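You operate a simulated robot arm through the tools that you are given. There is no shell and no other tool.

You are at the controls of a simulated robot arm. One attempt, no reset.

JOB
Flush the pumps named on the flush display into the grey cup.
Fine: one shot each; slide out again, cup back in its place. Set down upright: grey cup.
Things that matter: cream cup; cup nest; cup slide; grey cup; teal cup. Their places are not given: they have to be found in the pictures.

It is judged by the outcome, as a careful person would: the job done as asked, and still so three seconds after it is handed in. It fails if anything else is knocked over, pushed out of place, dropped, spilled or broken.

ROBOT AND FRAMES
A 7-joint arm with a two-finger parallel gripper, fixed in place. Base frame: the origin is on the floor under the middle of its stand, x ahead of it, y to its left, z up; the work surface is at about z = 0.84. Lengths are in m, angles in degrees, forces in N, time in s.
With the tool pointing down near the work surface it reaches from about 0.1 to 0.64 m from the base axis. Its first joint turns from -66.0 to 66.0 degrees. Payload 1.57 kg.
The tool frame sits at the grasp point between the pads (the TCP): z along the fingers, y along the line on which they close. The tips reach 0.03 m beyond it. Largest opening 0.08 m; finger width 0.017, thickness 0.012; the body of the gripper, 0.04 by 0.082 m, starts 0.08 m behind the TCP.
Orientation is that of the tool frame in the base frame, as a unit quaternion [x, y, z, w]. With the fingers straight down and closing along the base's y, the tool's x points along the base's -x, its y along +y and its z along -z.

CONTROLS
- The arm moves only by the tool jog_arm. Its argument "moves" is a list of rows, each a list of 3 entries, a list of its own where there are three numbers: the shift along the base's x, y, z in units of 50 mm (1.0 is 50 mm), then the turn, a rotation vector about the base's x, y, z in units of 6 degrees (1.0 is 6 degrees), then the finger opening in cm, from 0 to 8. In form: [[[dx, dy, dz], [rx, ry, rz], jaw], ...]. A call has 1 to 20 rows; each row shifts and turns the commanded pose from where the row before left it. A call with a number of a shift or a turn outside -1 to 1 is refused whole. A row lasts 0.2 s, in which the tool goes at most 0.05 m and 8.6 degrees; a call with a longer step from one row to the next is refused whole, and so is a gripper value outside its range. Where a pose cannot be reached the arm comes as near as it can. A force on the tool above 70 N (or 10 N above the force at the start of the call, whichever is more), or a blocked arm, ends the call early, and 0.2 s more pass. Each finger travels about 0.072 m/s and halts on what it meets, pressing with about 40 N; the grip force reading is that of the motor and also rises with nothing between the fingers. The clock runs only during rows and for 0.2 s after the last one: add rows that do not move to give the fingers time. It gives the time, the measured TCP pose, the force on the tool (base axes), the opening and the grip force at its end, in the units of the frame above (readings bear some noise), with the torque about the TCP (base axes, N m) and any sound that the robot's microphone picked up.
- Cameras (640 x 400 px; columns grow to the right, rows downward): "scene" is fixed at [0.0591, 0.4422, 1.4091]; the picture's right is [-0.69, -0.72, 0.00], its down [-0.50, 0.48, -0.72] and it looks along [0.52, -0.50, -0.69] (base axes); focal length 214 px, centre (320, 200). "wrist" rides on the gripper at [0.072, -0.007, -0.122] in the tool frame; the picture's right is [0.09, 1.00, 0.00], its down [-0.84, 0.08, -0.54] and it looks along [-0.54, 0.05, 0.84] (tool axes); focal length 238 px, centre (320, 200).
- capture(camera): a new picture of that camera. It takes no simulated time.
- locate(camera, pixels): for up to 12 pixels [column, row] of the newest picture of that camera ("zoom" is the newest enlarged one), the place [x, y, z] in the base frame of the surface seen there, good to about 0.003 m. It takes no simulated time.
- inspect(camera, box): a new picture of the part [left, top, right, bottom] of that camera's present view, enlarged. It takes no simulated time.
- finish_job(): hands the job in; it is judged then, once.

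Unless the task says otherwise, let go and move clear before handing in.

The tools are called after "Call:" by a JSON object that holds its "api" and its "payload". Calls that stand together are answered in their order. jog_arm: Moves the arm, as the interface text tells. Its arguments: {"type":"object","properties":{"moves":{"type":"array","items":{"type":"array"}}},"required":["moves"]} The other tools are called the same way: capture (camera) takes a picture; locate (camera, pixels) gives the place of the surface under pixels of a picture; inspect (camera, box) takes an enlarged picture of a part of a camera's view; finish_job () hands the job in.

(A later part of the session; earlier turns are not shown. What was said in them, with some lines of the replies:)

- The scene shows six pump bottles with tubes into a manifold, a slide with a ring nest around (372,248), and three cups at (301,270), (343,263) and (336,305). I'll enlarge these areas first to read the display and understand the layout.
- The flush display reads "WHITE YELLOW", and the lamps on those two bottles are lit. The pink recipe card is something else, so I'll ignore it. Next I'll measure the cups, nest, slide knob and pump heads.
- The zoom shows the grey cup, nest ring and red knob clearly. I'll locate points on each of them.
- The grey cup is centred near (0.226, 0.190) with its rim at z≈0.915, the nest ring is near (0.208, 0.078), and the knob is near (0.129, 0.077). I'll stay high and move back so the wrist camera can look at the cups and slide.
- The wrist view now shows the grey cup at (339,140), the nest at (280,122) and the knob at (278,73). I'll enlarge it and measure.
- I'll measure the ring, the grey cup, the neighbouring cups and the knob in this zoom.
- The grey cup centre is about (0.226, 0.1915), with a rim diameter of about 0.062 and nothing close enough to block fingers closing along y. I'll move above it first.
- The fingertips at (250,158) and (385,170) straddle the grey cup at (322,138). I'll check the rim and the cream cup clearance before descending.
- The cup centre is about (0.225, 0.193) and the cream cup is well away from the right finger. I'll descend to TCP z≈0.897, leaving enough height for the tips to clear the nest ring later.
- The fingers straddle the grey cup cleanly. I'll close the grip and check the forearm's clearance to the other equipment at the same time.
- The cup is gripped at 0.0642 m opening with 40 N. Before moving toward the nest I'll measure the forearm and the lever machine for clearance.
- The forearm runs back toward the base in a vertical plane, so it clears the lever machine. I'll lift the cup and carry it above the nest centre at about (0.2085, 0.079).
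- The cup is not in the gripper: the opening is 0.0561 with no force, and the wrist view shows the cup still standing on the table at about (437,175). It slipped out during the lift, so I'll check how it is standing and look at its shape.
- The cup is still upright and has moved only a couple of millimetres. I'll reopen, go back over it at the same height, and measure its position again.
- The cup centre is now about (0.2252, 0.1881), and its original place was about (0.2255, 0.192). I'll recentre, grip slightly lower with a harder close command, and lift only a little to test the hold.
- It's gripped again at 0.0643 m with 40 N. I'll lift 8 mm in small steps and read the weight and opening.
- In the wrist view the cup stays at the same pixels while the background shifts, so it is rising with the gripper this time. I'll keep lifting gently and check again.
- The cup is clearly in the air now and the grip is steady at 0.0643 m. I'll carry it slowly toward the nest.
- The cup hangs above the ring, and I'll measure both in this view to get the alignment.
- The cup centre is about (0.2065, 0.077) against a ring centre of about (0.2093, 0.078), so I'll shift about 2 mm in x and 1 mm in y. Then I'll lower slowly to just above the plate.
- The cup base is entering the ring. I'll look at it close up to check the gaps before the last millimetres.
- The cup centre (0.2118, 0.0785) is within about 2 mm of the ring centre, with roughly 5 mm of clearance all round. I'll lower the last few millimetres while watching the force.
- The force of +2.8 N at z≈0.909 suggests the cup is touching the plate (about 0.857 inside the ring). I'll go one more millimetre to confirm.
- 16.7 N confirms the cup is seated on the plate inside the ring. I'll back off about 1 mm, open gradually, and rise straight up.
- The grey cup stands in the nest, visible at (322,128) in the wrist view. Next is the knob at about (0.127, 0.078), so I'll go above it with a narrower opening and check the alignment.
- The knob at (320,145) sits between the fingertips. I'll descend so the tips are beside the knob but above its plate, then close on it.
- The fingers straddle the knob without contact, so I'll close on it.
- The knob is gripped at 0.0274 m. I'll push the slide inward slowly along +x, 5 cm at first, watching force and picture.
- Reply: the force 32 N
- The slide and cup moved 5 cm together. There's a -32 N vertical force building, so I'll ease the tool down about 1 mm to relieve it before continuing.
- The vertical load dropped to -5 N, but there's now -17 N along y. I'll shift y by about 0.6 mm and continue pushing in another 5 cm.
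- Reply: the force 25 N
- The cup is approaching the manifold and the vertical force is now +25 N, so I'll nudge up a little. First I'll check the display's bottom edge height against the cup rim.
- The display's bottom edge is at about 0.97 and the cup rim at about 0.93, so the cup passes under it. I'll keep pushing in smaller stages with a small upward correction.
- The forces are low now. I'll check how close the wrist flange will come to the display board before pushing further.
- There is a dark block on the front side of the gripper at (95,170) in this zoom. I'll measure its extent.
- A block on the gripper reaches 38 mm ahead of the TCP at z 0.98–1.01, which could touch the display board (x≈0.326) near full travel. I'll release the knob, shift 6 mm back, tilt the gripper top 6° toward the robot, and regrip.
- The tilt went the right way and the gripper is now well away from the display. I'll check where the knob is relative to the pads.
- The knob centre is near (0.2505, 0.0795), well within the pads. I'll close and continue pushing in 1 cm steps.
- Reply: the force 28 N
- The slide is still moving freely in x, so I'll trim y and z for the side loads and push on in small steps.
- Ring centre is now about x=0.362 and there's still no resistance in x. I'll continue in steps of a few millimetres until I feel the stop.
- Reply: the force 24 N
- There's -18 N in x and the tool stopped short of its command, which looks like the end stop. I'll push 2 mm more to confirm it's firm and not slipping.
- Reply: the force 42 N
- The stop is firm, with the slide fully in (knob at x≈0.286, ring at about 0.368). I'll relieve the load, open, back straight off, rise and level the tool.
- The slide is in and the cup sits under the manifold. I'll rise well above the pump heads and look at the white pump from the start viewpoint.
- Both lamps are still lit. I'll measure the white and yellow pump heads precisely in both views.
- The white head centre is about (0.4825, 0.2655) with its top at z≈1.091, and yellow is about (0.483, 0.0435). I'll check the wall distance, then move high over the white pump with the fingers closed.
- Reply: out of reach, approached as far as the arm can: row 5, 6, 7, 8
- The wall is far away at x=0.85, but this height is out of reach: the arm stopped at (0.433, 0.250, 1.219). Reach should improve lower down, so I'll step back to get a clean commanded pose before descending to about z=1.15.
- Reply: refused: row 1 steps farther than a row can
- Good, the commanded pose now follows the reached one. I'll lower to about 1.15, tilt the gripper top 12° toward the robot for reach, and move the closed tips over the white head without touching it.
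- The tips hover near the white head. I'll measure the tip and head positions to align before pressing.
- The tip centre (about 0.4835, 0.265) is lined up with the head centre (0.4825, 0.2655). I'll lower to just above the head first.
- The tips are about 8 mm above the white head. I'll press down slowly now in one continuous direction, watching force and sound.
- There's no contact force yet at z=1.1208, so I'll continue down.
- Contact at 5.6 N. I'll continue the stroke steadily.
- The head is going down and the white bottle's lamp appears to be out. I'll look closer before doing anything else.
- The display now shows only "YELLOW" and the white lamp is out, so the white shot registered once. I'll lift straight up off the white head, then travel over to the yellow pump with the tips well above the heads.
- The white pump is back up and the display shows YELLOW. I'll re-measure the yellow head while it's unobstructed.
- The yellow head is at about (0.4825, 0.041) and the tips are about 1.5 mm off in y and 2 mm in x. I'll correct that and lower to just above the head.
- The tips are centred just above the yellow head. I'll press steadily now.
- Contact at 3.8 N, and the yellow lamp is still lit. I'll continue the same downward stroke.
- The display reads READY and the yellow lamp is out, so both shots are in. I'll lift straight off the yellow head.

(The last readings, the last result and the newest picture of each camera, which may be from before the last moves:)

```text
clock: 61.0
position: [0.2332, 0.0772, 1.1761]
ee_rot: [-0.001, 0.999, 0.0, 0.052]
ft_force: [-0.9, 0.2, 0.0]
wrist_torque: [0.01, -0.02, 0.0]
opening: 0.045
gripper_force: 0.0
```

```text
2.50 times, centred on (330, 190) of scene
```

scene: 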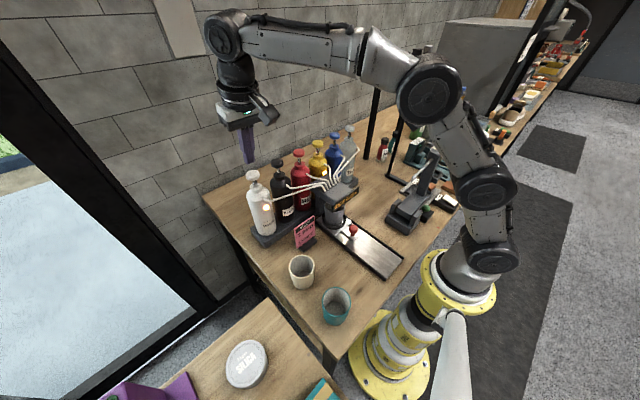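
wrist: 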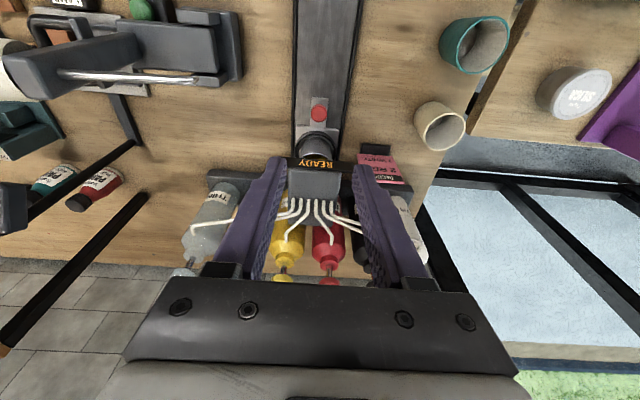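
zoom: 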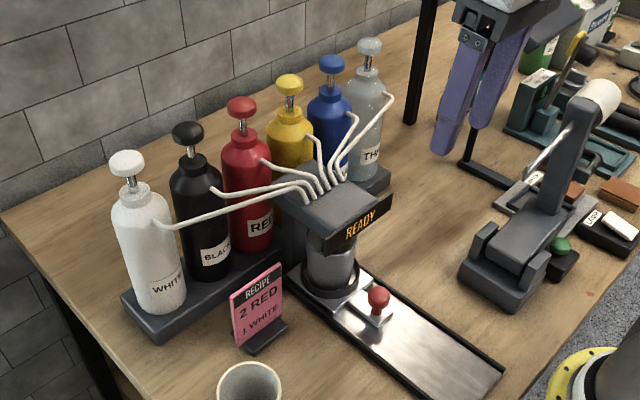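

All pumps are up and the display says READY. I'll measure the knob and descend behind it along the same path I used to leave.

Call:
{"api": "locate", "payload": {"camera": "zoom", "pixels": [[378, 295], [368, 297], [388, 297], [376, 318]]}}

Call:
{"api": "locate", "payload": {"camera": "wrist", "pixels": [[319, 114], [311, 114], [327, 114], [300, 150], [337, 150]]}}

Call:
{"api": "jog_arm", "payload": {"moves": [[[0, 0.01, -0.6], [0, 0, 0], 4.5], [[0, 0, -0.8], [0, 0, 0], 4.5], [[0, 0, -0.8], [0, 0, 0], 4.5], [[0, 0, -0.8], [0, 0, 0], 4.5], [[0, 0, -0.8], [0, 0, 0], 4.5], [[0, 0, -0.8], [0, 0, 0], 4.5], [[0, 0, -0.6], [0, 0, 0], 4.5], [[0, 0, 0], [0, 0, 0], 4.5], [[0, 0, 0], [0, 0, 0], 4.5]]}}

Call:
{"api": "capture", "payload": {"camera": "wrist"}}

```text
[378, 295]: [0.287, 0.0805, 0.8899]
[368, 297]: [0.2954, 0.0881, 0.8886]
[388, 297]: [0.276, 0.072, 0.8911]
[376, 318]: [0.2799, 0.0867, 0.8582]
```

```text
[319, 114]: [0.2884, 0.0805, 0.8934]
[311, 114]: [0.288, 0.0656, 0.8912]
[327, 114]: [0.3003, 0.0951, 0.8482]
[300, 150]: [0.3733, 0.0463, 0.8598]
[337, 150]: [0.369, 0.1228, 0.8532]
```

```text
clock: 63.0
position: [0.2335, 0.0792, 0.9161]
ee_rot: [0.0, 0.999, 0.001, 0.052]
ft_force: [0.3, -0.4, 0.1]
wrist_torque: [-0.01, 0.03, 0.01]
opening: 0.0451
gripper_force: 0.1
```

```text
taken
```

wrist: 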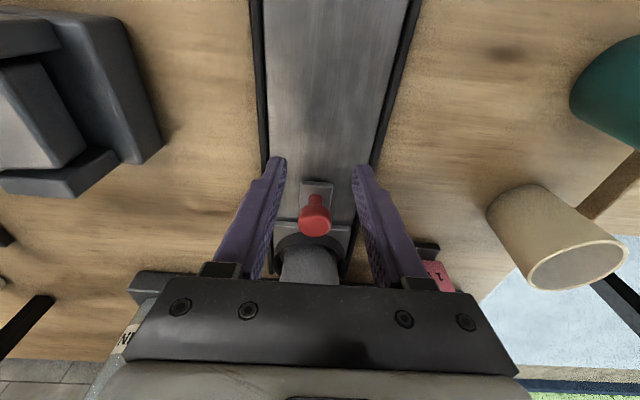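

I'm behind the knob, which is centred between the fingers at (316,215). I'll lower 18 mm and move forward to straddle it.

Call:
{"api": "jog_arm", "payload": {"moves": [[[0, 0, -0.18], [0, 0, 0], 4.5], [[0, 0, -0.18], [0, 0, 0], 4.5], [[0.25, 0, 0], [0, 0, 0], 4.5], [[0.3, 0, 0], [0, 0, 0], 4.5], [[0.25, 0, 0], [0, 0, 0], 4.5], [[0.13, 0, 0], [0, 0, 0], 4.5], [[0, 0, 0], [0, 0, 0], 4.5]]}}

Call:
{"api": "capture", "payload": {"camera": "wrist"}}

Call:
{"api": "inspect", "payload": {"camera": "scene", "box": [310, 165, 400, 245]}}

```text
clock: 64.6
position: [0.2808, 0.0779, 0.8988]
ee_rot: [0.0, 0.999, 0.001, 0.053]
ft_force: [-0.1, 0.5, 0.2]
wrist_torque: [-0.01, -0.02, -0.04]
opening: 0.0448
gripper_force: 0.0
```

```text
taken
```

wrist: 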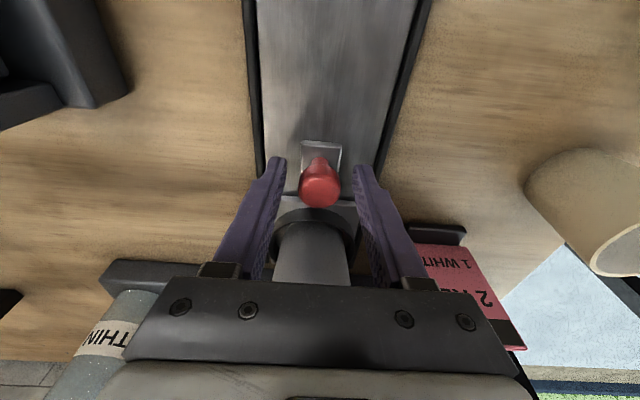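

```text
5.00 times, centred on (355, 205) of scene
```

zoom: 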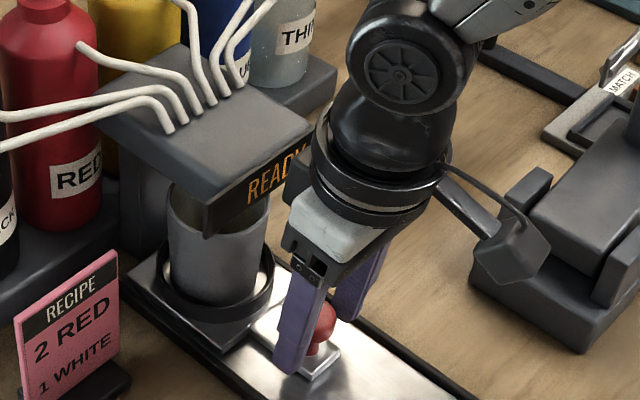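

The fingers straddle the knob without contact. I'll close and pull the slide out gently for the first stretch.

Call:
{"api": "jog_arm", "payload": {"moves": [[[0, 0, 0], [0, 0, 0], 3.4], [[0, 0, 0], [0, 0, 0], 2.6], [[0, 0, 0], [0, 0, 0], 2], [[0, 0, 0], [0, 0, 0], 2], [[-0.06, 0, 0], [0, 0, 0], 2], [[-0.12, 0, 0], [0, 0, 0], 2], [[-0.15, 0, 0], [0, 0, 0], 2], [[-0.15, 0, 0], [0, 0, 0], 2], [[-0.1, 0, 0], [0, 0, 0], 2], [[-0.05, 0, 0], [0, 0, 0], 2], [[0, 0, 0], [0, 0, 0], 2]]}}

Call:
{"api": "inspect", "payload": {"camera": "scene", "box": [310, 165, 400, 245]}}

```text
clock: 67.0
position: [0.249, 0.0779, 0.8997]
ee_rot: [0.0, 0.999, 0.0, 0.052]
ft_force: [0.9, 9.8, -10.8]
wrist_torque: [0.2, -0.04, 0.07]
opening: 0.0274
gripper_force: 37.4
```

```text
5.00 times, centred on (355, 205) of scene
```

zoom: 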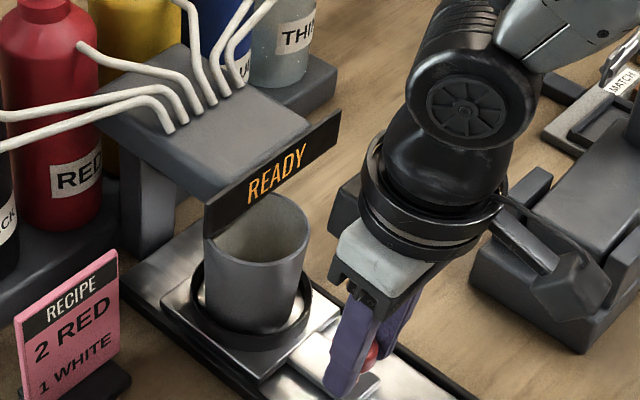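

The slide and cup follow smoothly. I'll pull another 5 cm with small load corrections.

Call:
{"api": "jog_arm", "payload": {"moves": [[[-0.06, 0.005, -0.006], [0, 0, 0], 2], [[-0.14, 0, 0], [0, 0, 0], 2], [[-0.18, 0, 0], [0, 0, 0], 2], [[-0.18, 0, 0], [0, 0, 0], 2], [[-0.18, 0, 0], [0, 0, 0], 2], [[-0.14, 0, 0], [0, 0, 0], 2], [[-0.1, 0, 0], [0, 0, 0], 2], [[0, 0, 0], [0, 0, 0], 2]]}}

Call:
{"api": "inspect", "payload": {"camera": "scene", "box": [310, 165, 430, 275]}}

```text
clock: 68.8
position: [0.2, 0.0776, 0.8991]
ee_rot: [0.0, 0.999, 0.001, 0.052]
ft_force: [-0.1, -11.7, 20.3]
wrist_torque: [-0.33, 0.47, -0.06]
opening: 0.0274
gripper_force: 37.8
```

```text
3.64 times, centred on (370, 220) of scene
```

zoom: 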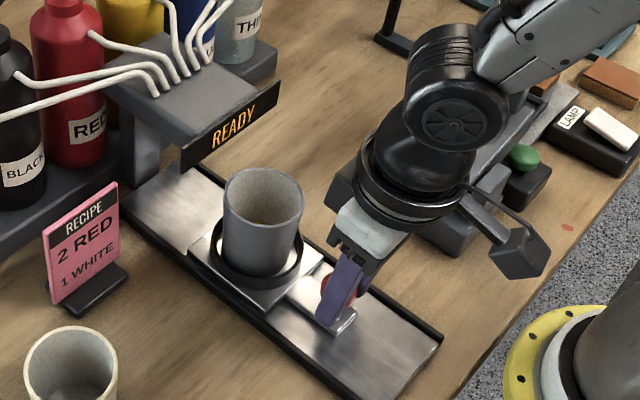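

The cup has cleared the manifold. I'll release, level the tool, and regrip for the last part close to the robot.

Call:
{"api": "jog_arm", "payload": {"moves": [[[0, 0, 0.008], [0, 0, 0], 3.5], [[0, 0, 0], [0, 0, 0], 4.5], [[0.05, 0, 0], [0, 0.5, 0], 4.5], [[0.05, 0, 0], [0, 0.5, 0], 4.5], [[0, 0, 0], [0, 0, 0], 4.5], [[0, 0, 0], [0, 0, 0], 3.4], [[0, 0, 0], [0, 0, 0], 2.6], [[0, 0, 0], [0, 0, 0], 2], [[0, 0, 0], [0, 0, 0], 2]]}}

Call:
{"api": "capture", "payload": {"camera": "wrist"}}

```text
clock: 70.8
position: [0.2038, 0.0777, 0.8987]
ee_rot: [0.0, 1.0, 0.0, 0.0]
ft_force: [0.1, -1.5, -0.1]
wrist_torque: [-0.03, 0.08, -0.01]
opening: 0.0274
gripper_force: 37.6
```

```text
taken
```

wrist: 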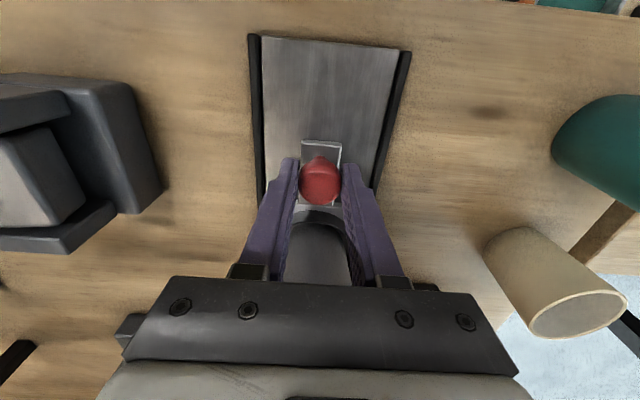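

It's gripped again, upright, with negligible load. I'll pull 6 cm further out.

Call:
{"api": "jog_arm", "payload": {"moves": [[[-0.06, 0, 0], [0, 0, 0], 2], [[-0.14, 0, 0], [0, 0, 0], 2], [[-0.18, 0, 0], [0, 0, 0], 2], [[-0.18, 0, 0], [0, 0, 0], 2], [[-0.18, 0, 0], [0, 0, 0], 2], [[-0.18, 0, 0], [0, 0, 0], 2], [[-0.14, 0, 0], [0, 0, 0], 2], [[-0.1, 0, 0], [0, 0, 0], 2], [[0, 0, 0], [0, 0, 0], 2]]}}

Call:
{"api": "inspect", "payload": {"camera": "scene", "box": [310, 185, 430, 285]}}

```text
clock: 72.8
position: [0.1473, 0.0784, 0.8993]
ee_rot: [0.0, 1.0, 0.0, 0.002]
ft_force: [-0.7, 13.3, -22.0]
wrist_torque: [0.28, 0.13, -0.09]
opening: 0.0275
gripper_force: 38.1
```

```text
4.00 times, centred on (370, 235) of scene
```

zoom: 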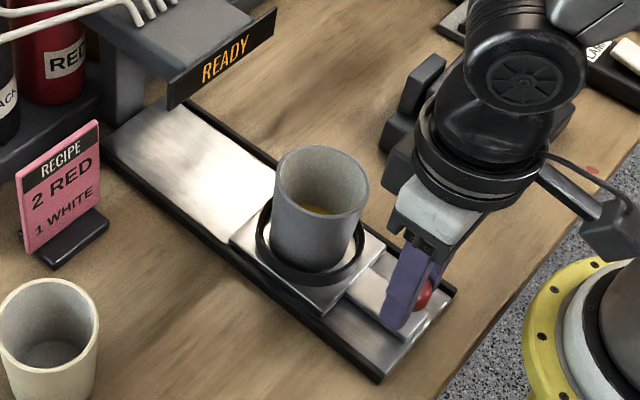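

There's yellowish fluid in the cup. About 2 cm of travel remains, so I'll pull in small steps until I feel the outer stop.

Call:
{"api": "jog_arm", "payload": {"moves": [[[-0.06, 0.006, -0.012], [0, 0, 0], 2], [[-0.1, 0, 0], [0, 0, 0], 2], [[-0.1, 0, 0], [0, 0, 0], 2], [[-0.06, 0, 0], [0, 0, 0], 2], [[0, 0, 0], [0, 0, 0], 2]]}}

```text
clock: 74.0
position: [0.1304, 0.0789, 0.8993]
ee_rot: [0.0, 1.0, 0.0, 0.0]
ft_force: [-1.2, -18.2, 33.6]
wrist_torque: [-0.48, -0.17, -0.03]
opening: 0.0276
gripper_force: 37.9
```

Call:
{"api": "jog_arm", "payload": {"moves": [[[-0.04, -0.01, 0.016], [0, 0, 0], 2], [[-0.05, 0, 0], [0, 0, 0], 2], [[-0.03, 0, 0], [0, 0, 0], 2], [[0, 0, 0], [0, 0, 0], 2]]}}

Call:
{"api": "inspect", "payload": {"camera": "scene", "box": [320, 225, 420, 285]}}

```text
clock: 75.0
position: [0.1256, 0.0772, 0.8993]
ee_rot: [0.0, 1.0, 0.0, 0.001]
ft_force: [14.9, -10.8, -9.7]
wrist_torque: [-0.27, 0.11, -0.13]
opening: 0.0274
gripper_force: 37.3
```

```text
6.40 times, centred on (370, 255) of scene
```

zoom: 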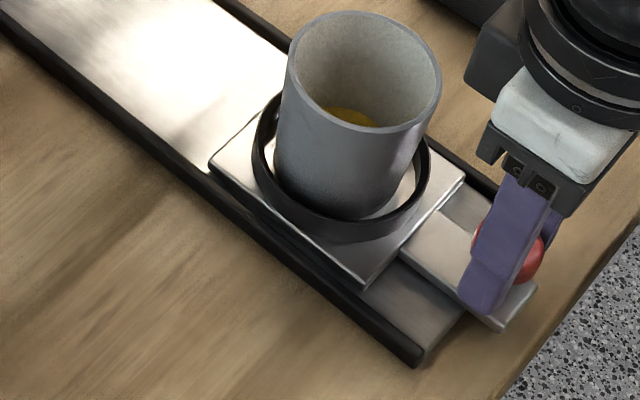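

The +15 N in x means the outer stop is reached, and the slide plate's corners match the first picture. I'll relieve the load, open, and rise straight off the knob.

Call:
{"api": "jog_arm", "payload": {"moves": [[[0.04, -0.006, -0.004], [0, 0, 0], 2], [[0, 0, 0], [0, 0, 0], 3], [[0, 0, 0], [0, 0, 0], 4.5], [[0, 0, 0], [0, 0, 0], 5], [[0, 0, 0.3], [0, 0, 0], 5], [[0, 0, 0.6], [0, 0, 0], 6], [[0, 0, 0.7], [0, 0, 0], 7], [[0, 0, 0.7], [0, 0, 0], 8], [[0, 0, 0.4], [0, 0, 0], 8], [[0, 0, 0], [0, 0, 0], 8]]}}

Call:
{"api": "capture", "payload": {"camera": "wrist"}}

Call:
{"api": "inspect", "payload": {"camera": "scene", "box": [270, 210, 430, 330]}}

```text
clock: 77.2
position: [0.1268, 0.0758, 1.0339]
ee_rot: [0.0, 1.0, 0.0, 0.0]
ft_force: [-0.2, 0.4, -0.7]
wrist_torque: [0.02, -0.01, -0.01]
opening: 0.0801
gripper_force: 0.1
```

```text
taken
```

wrist: 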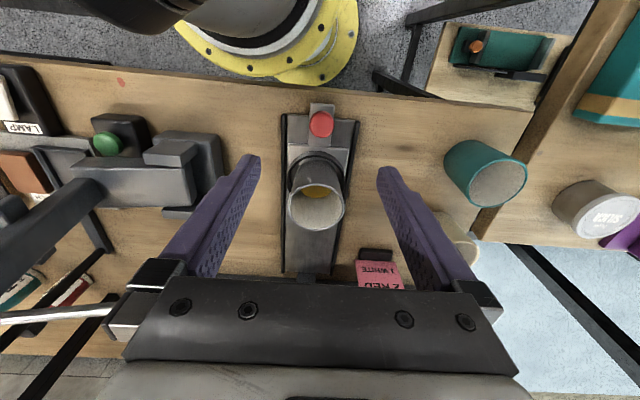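

```text
3.33 times, centred on (350, 270) of scene
```

zoom: 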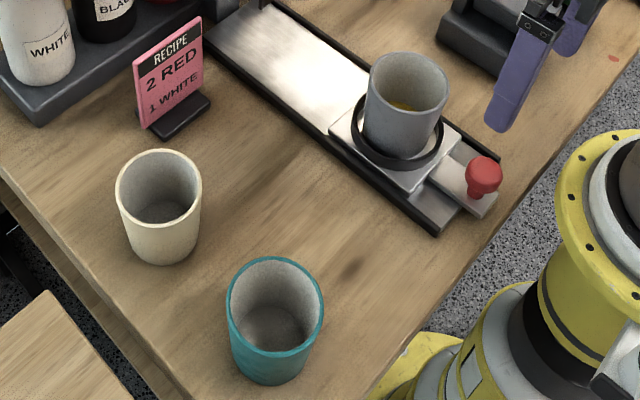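

The slide is back in its starting position and the cup still stands in the nest with fluid inside. I'll measure the rim and move above it.

Call:
{"api": "locate", "payload": {"camera": "zoom", "pixels": [[367, 85], [446, 90], [408, 55], [406, 117]]}}

Call:
{"api": "jog_arm", "payload": {"moves": [[[0.3, 0.01, 0], [0, 0, 0], 8], [[0.5, 0.02, 0], [0, 0, 0], 8], [[0.5, 0.02, 0], [0, 0, 0], 8], [[0.34, 0.01, 0], [0, 0, 0], 8], [[0, 0, -0.3], [0, 0, 0], 8], [[0, 0, 0], [0, 0, 0], 8], [[0, 0, 0], [0, 0, 0], 8]]}}

Call:
{"api": "capture", "payload": {"camera": "wrist"}}

```text
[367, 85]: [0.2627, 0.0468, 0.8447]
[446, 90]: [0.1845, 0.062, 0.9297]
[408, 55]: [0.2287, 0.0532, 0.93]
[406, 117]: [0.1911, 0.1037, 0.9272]
```

```text
clock: 78.8
position: [0.2101, 0.081, 1.0174]
ee_rot: [0.0, 1.0, 0.0, 0.0]
ft_force: [1.5, -0.4, 0.6]
wrist_torque: [0.0, 0.01, -0.03]
opening: 0.0798
gripper_force: 0.2
```

```text
taken
```

wrist: 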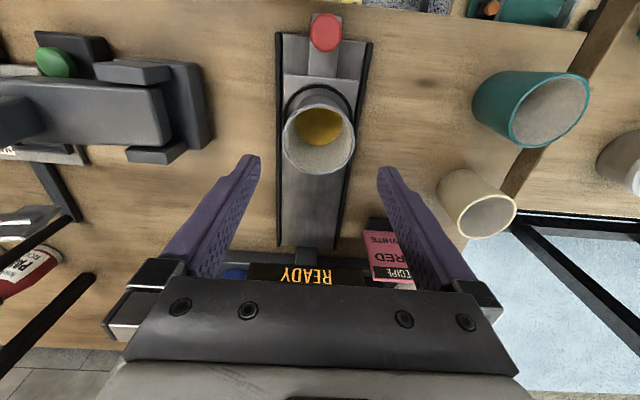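

Call:
{"api": "inspect", "payload": {"camera": "wrist", "box": [260, 80, 380, 185]}}

Call:
{"api": "locate", "payload": {"camera": "wrist", "pixels": [[285, 138], [352, 140], [318, 105], [318, 172], [295, 115], [342, 117], [295, 162], [342, 164], [318, 125]]}}

```text
3.81 times, centred on (320, 132) of wrist
```

zoom: 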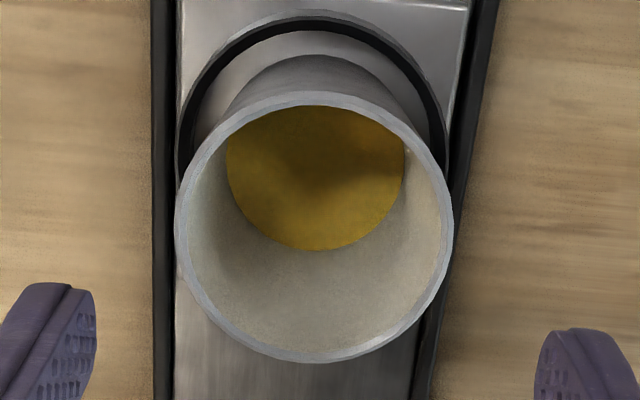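

```text
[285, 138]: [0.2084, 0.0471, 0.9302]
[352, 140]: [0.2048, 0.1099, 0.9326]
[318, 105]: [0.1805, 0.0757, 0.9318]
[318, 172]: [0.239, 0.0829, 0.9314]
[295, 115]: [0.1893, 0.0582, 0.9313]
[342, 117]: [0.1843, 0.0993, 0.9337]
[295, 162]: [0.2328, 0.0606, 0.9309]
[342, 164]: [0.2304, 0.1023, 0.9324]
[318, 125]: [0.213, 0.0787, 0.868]
```

The cup centre is about (0.2087, 0.0795), nearly under the TCP. I'll make a small correction, descend to z≈0.909, and grip with the same firm close as the successful lift.

Call:
{"api": "jog_arm", "payload": {"moves": [[[-0.02, -0.02, -0.4], [0, 0, 0], 8], [[0, 0, -0.5], [0, 0, 0], 8], [[0, 0, -0.5], [0, 0, 0], 8], [[0, 0, -0.4], [0, 0, 0], 8], [[0, 0, -0.36], [0, 0, 0], 8], [[0, 0, 0], [0, 0, 0], 8], [[0, 0, 0], [0, 0, 0], 8]]}}

Call:
{"api": "capture", "payload": {"camera": "wrist"}}

Call:
{"api": "inspect", "payload": {"camera": "scene", "box": [340, 205, 430, 285]}}

```text
clock: 80.4
position: [0.2077, 0.0815, 0.9108]
ee_rot: [0.0, 1.0, 0.0, 0.0]
ft_force: [0.2, -0.5, -0.1]
wrist_torque: [0.03, 0.02, 0.02]
opening: 0.08
gripper_force: 0.0
```

```text
taken
```

wrist: 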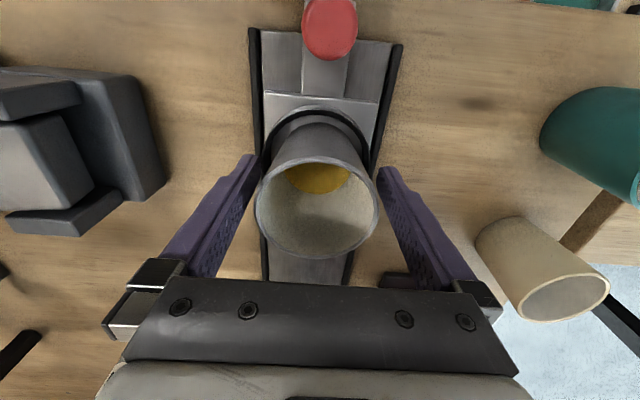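

```text
5.00 times, centred on (385, 245) of scene
```

zoom: 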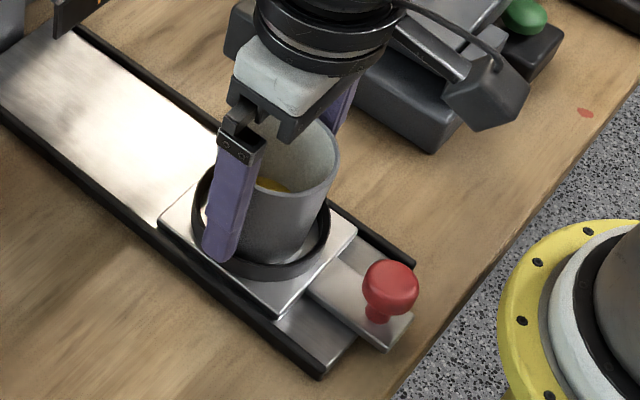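

The cup is centred within about 1.5 mm. I'll trim y and z slightly and close gently on the cup.

Call:
{"api": "jog_arm", "payload": {"moves": [[[0, -0.024, -0.03], [0, 0, 0], 8], [[0, 0, 0], [0, 0, 0], 7.2], [[0, 0, 0], [0, 0, 0], 6.7], [[0, 0, 0], [0, 0, 0], 6.3], [[0, 0, 0], [0, 0, 0], 5], [[0, 0, 0], [0, 0, 0], 4], [[0, 0, 0], [0, 0, 0], 4]]}}

Call:
{"api": "capture", "payload": {"camera": "wrist"}}

```text
clock: 82.0
position: [0.208, 0.0789, 0.9105]
ee_rot: [0.001, 1.0, 0.0, 0.0]
ft_force: [-0.3, 0.2, 1.0]
wrist_torque: [0.01, 0.0, -0.02]
opening: 0.0644
gripper_force: 39.8
```

```text
taken
```

wrist: 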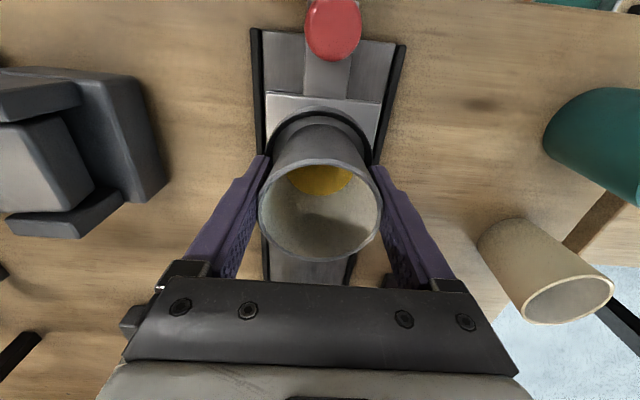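

It's gripped at 0.0644 m with 40 N. I'll lift very gently and check the hold.

Call:
{"api": "jog_arm", "payload": {"moves": [[[0, 0, 0.03], [0, 0, 0], 4], [[0, 0, 0.05], [0, 0, 0], 4], [[0, 0, 0.06], [0, 0, 0], 4], [[0, 0, 0.06], [0, 0, 0], 4], [[0, 0, 0], [0, 0, 0], 4]]}}

Call:
{"api": "capture", "payload": {"camera": "wrist"}}

Call:
{"api": "inspect", "payload": {"camera": "scene", "box": [340, 205, 430, 285]}}

```text
clock: 83.2
position: [0.2073, 0.0779, 0.9203]
ee_rot: [-0.001, 1.0, 0.001, -0.001]
ft_force: [-0.2, 0.5, -0.7]
wrist_torque: [0.02, 0.03, 0.0]
opening: 0.0645
gripper_force: 40.3
```

```text
taken
```

wrist: 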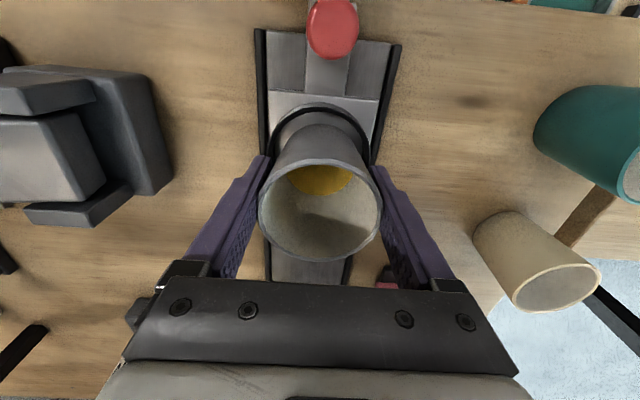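

```text
5.00 times, centred on (385, 245) of scene
```

zoom: 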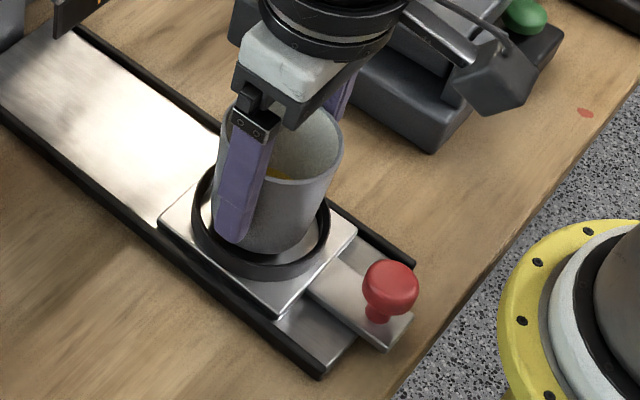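

The cup rises with the gripper, upright and steady. I'll lift it clear of the ring and carry it slowly back to its original place at about (0.2258, 0.192).

Call:
{"api": "jog_arm", "payload": {"moves": [[[0, 0, 0.08], [0, 0, 0], 4], [[0, 0, 0.12], [0, 0, 0], 4], [[0, 0, 0.14], [0, 0, 0], 4], [[0, 0, 0.12], [0, 0, 0], 4], [[0, 0, 0.06], [0, 0, 0], 4], [[0, 0, 0], [0, 0, 0], 4]]}}

Call:
{"api": "inspect", "payload": {"camera": "scene", "box": [340, 205, 430, 285]}}

```text
clock: 84.6
position: [0.2093, 0.0785, 0.9459]
ee_rot: [0.0, 1.0, 0.0, 0.0]
ft_force: [-0.2, -0.3, -0.1]
wrist_torque: [0.0, 0.01, -0.02]
opening: 0.0647
gripper_force: 40.5
```

```text
5.00 times, centred on (385, 245) of scene
```

zoom: 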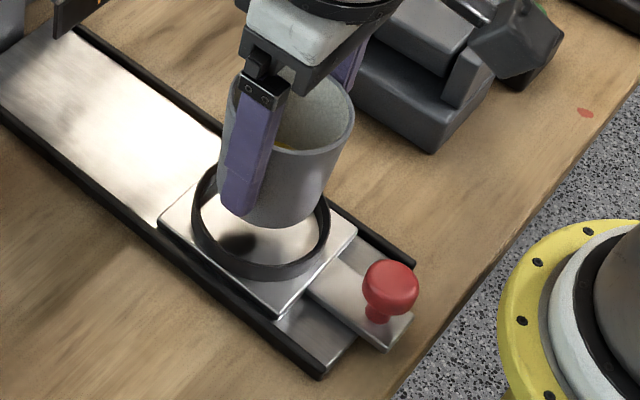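

The cup has cleared the ring. The opening reads slightly more (0.0647), so I'll check in the wrist view that the cup isn't creeping in the grip.

Call:
{"api": "capture", "payload": {"camera": "wrist"}}

```text
taken
```

wrist: 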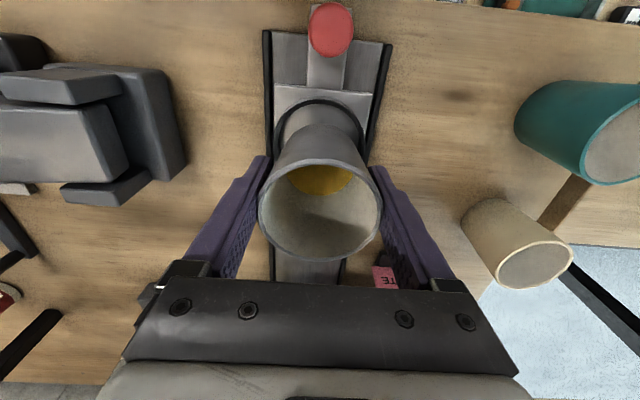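

The cup sits at the same pixels as before, so the grip is holding. I'll carry it slowly toward its place.

Call:
{"api": "jog_arm", "payload": {"moves": [[[0.01, 0.06, 0.02], [0, 0, 0], 4], [[0.02, 0.12, 0.02], [0, 0, 0], 4], [[0.03, 0.18, 0], [0, 0, 0], 4], [[0.03, 0.2, 0], [0, 0, 0], 4], [[0.03, 0.2, 0], [0, 0, 0], 4], [[0.03, 0.2, 0], [0, 0, 0], 4], [[0.03, 0.2, 0], [0, 0, 0], 4], [[0.03, 0.2, 0], [0, 0, 0], 4], [[0.03, 0.2, 0], [0, 0, 0], 4], [[0.03, 0.2, 0], [0, 0, 0], 4], [[0.03, 0.18, 0], [0, 0, 0], 4], [[0.02, 0.14, 0], [0, 0, 0], 4], [[0.01, 0.12, 0], [0, 0, 0], 4], [[0, 0.06, 0], [0, 0, 0], 4], [[0, 0, 0], [0, 0, 0], 4]]}}

Call:
{"api": "capture", "payload": {"camera": "wrist"}}

Call:
{"api": "inspect", "payload": {"camera": "scene", "box": [280, 210, 420, 310]}}

```text
clock: 87.8
position: [0.2245, 0.1902, 0.9465]
ee_rot: [0.0, 1.0, 0.0, 0.0]
ft_force: [0.9, -0.3, -1.4]
wrist_torque: [0.01, 0.0, 0.02]
opening: 0.0645
gripper_force: 40.2
```

```text
taken
```

wrist: 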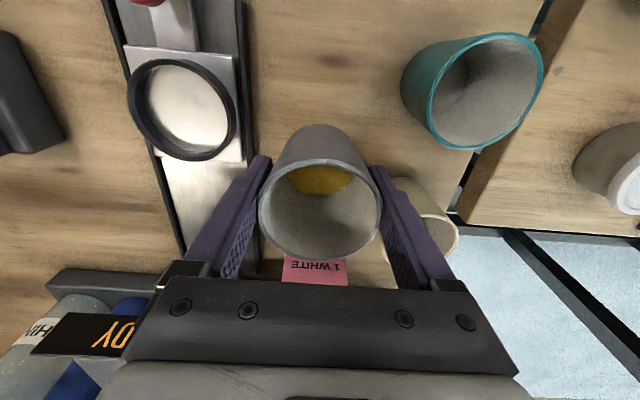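

```text
4.00 times, centred on (350, 260) of scene
```

zoom: 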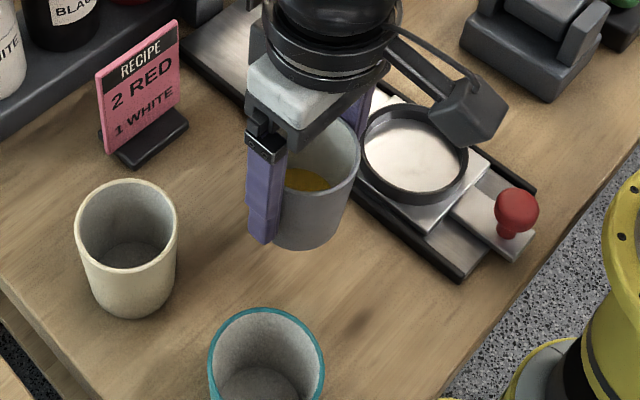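

The cup hangs over its original spot, between the cream and teal cups as in the first picture. I'll lower it slowly to just above the table.

Call:
{"api": "jog_arm", "payload": {"moves": [[[0.01, 0.03, -0.08], [0, 0, 0], 4], [[0, 0, -0.14], [0, 0, 0], 4], [[0, 0, -0.16], [0, 0, 0], 4], [[0, 0, -0.16], [0, 0, 0], 4], [[0, 0, -0.16], [0, 0, 0], 4], [[0, 0, -0.14], [0, 0, 0], 4], [[0, 0, -0.1], [0, 0, 0], 4], [[0, 0, -0.06], [0, 0, 0], 4], [[0, 0, 0], [0, 0, 0], 4]]}}

```text
clock: 89.8
position: [0.2245, 0.1914, 0.8977]
ee_rot: [0.001, 1.0, 0.0, 0.001]
ft_force: [-0.5, 0.3, 0.1]
wrist_torque: [0.01, 0.01, 0.0]
opening: 0.0646
gripper_force: 40.2
```

There's no contact yet at z=0.8977. I'll go down in 1 mm steps to find the table.

Call:
{"api": "jog_arm", "payload": {"moves": [[[0, 0, -0.03], [0, 0, 0], 4], [[0, 0, -0.03], [0, 0, 0], 4], [[0, 0, -0.02], [0, 0, 0], 4], [[0, 0, 0], [0, 0, 0], 4]]}}

```text
clock: 90.8
position: [0.2246, 0.1923, 0.8928]
ee_rot: [0.0, 1.0, -0.001, -0.001]
ft_force: [0.2, -0.1, 0.5]
wrist_torque: [0.0, 0.01, -0.03]
opening: 0.0645
gripper_force: 39.7
```

Call:
{"api": "jog_arm", "payload": {"moves": [[[0, 0, -0.02], [0, 0, 0], 4], [[0, 0, 0], [0, 0, 0], 4]]}}

Call:
{"api": "inspect", "payload": {"camera": "scene", "box": [310, 225, 390, 290]}}

```text
clock: 91.4
position: [0.2245, 0.1926, 0.8934]
ee_rot: [0.0, 1.0, 0.001, -0.001]
ft_force: [-0.3, 0.5, 0.0]
wrist_torque: [0.0, 0.01, -0.05]
opening: 0.0646
gripper_force: 40.3
```

```text
6.15 times, centred on (350, 258) of scene
```

zoom: 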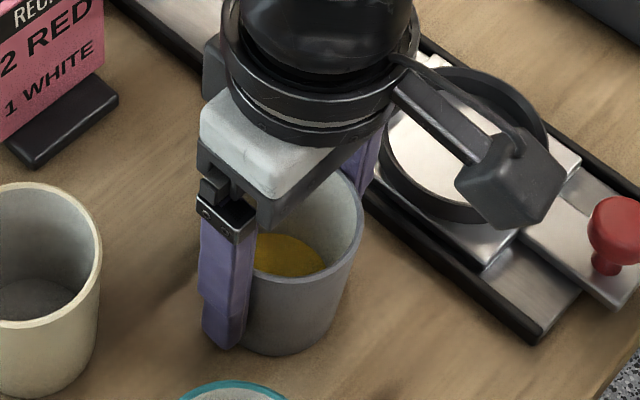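

It's almost on the table with no load yet, so I'll continue by single millimetres.

Call:
{"api": "jog_arm", "payload": {"moves": [[[0, 0, -0.02], [0, 0, 0], 4], [[0, 0, 0], [0, 0, 0], 4]]}}

```text
clock: 92.0
position: [0.225, 0.1937, 0.8912]
ee_rot: [0.0, 1.0, 0.0, -0.001]
ft_force: [-4.9, -1.7, 11.6]
wrist_torque: [-0.05, 0.16, -0.01]
opening: 0.0645
gripper_force: 39.7
```

11.6 N of upward force means the cup is on the table. I'll relieve slightly, open slowly, and rise straight up.

Call:
{"api": "jog_arm", "payload": {"moves": [[[0, 0, 0.01], [0, 0, 0], 4], [[0, 0, 0], [0, 0, 0], 6.6], [[0, 0, 0], [0, 0, 0], 7], [[0, 0, 0], [0, 0, 0], 7.6], [[0, 0, 0], [0, 0, 0], 8], [[0, 0, 0], [0, 0, 0], 8], [[0, 0, 0.2], [0, 0, 0], 8], [[0, 0, 0.4], [0, 0, 0], 8], [[0, 0, 0.6], [0, 0, 0], 8], [[0, 0, 0.6], [0, 0, 0], 8], [[0, 0, 0.6], [0, 0, 0], 8], [[0, 0, 0], [0, 0, 0], 8]]}}

Call:
{"api": "capture", "payload": {"camera": "wrist"}}

Call:
{"api": "inspect", "payload": {"camera": "scene", "box": [270, 210, 430, 330]}}

```text
clock: 94.6
position: [0.2242, 0.194, 1.0132]
ee_rot: [0.0, 1.0, 0.0, 0.0]
ft_force: [0.1, -0.5, -0.2]
wrist_torque: [0.04, -0.02, -0.02]
opening: 0.08
gripper_force: 0.2
```

```text
taken
```

wrist: 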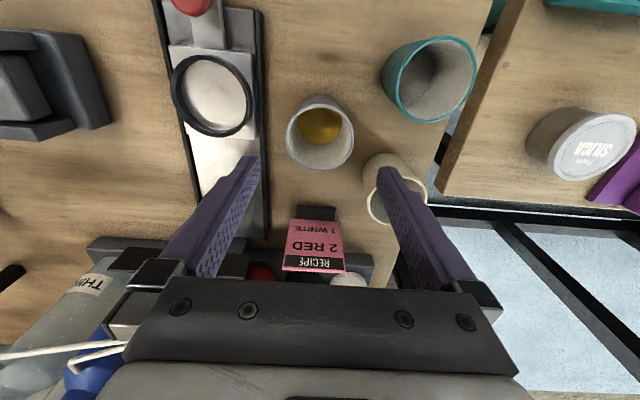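

```text
3.33 times, centred on (350, 270) of scene
```

zoom: 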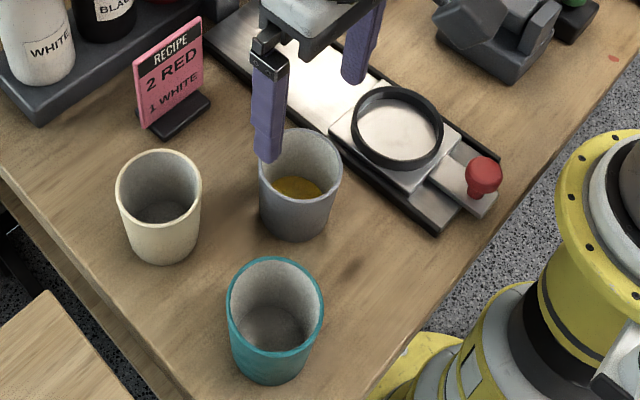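

The grey cup is upright with its fluid, and its outline (259–342, bottom 240) matches the first picture. I'll move the arm up and clear, then take one last look.

Call:
{"api": "jog_arm", "payload": {"moves": [[[0, 0, 0.7], [0, 0, 0], 8], [[0, 0, 0.9], [0, 0, 0], 8], [[0, 0, 0.9], [0, 0, 0], 8], [[0, 0, 0.9], [0, 0, 0], 8], [[-0.4, -0.4, 0.4], [0, 0, 0], 8], [[-0.4, -0.4, 0], [0, 0, 0], 8], [[0, 0, 0], [0, 0, 0], 8], [[0, 0, 0], [0, 0, 0], 8]]}}

Call:
{"api": "capture", "payload": {"camera": "scene"}}

Call:
{"api": "inspect", "payload": {"camera": "scene", "box": [230, 110, 430, 330]}}

Call:
{"api": "capture", "payload": {"camera": "wrist"}}

```text
clock: 96.4
position: [0.1837, 0.1516, 1.2]
ee_rot: [0.0, 1.0, 0.0, 0.0]
ft_force: [0.2, 0.5, -0.5]
wrist_torque: [-0.03, 0.04, -0.03]
opening: 0.0799
gripper_force: 0.1
```

```text
taken
```

scene: 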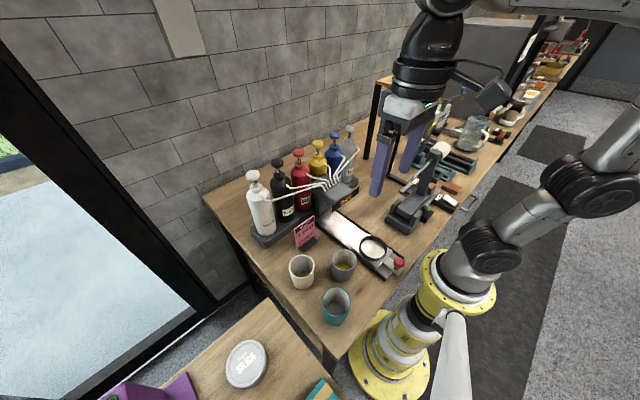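

```text
1.82 times, centred on (330, 220) of scene
```

zoom: 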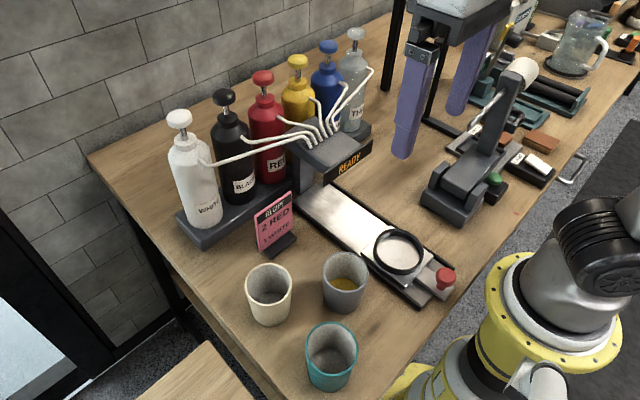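

```text
taken
```

wrist: 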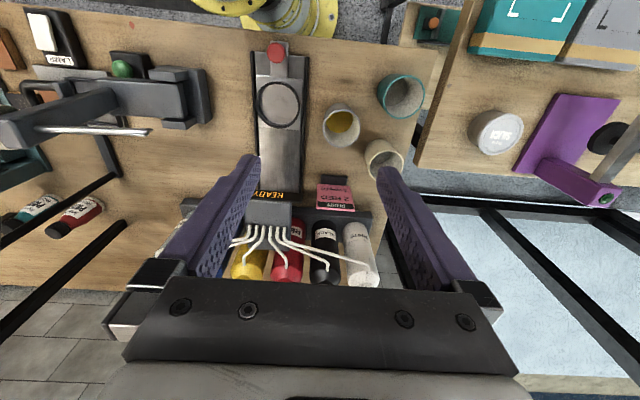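

The final pictures show the display at READY, the slide fully out, and the grey cup upright in its place at (343,263) with the flushed fluid in it. The cream and teal cups are undisturbed and the arm is clear with the gripper open, so I'm handing the job in.

Call:
{"api": "finish_job", "payload": {}}

```text
The job is handed in.
```

I flushed the two pumps named on the display, white and yellow, into the grey cup with one shot each, and handed the job in. The display changed from "WHITE YELLOW" to "YELLOW" to "READY" as each shot registered.

- **Slide:** It is fully out again, against its outer stop and in the same position as in the first picture.
- **Grey cup:** It is upright in its original place with the flushed fluid in it, within a few millimetres of where it started.
- **Everything else:** The cream and teal cups, the bottles and the recipe card look undisturbed. The arm is clear and the gripper is open.

On my first try, the empty grey cup slipped out of the gripper as I lifted it. It stayed upright and moved about 4 mm. I gripped it again, and it held for both carries after that.
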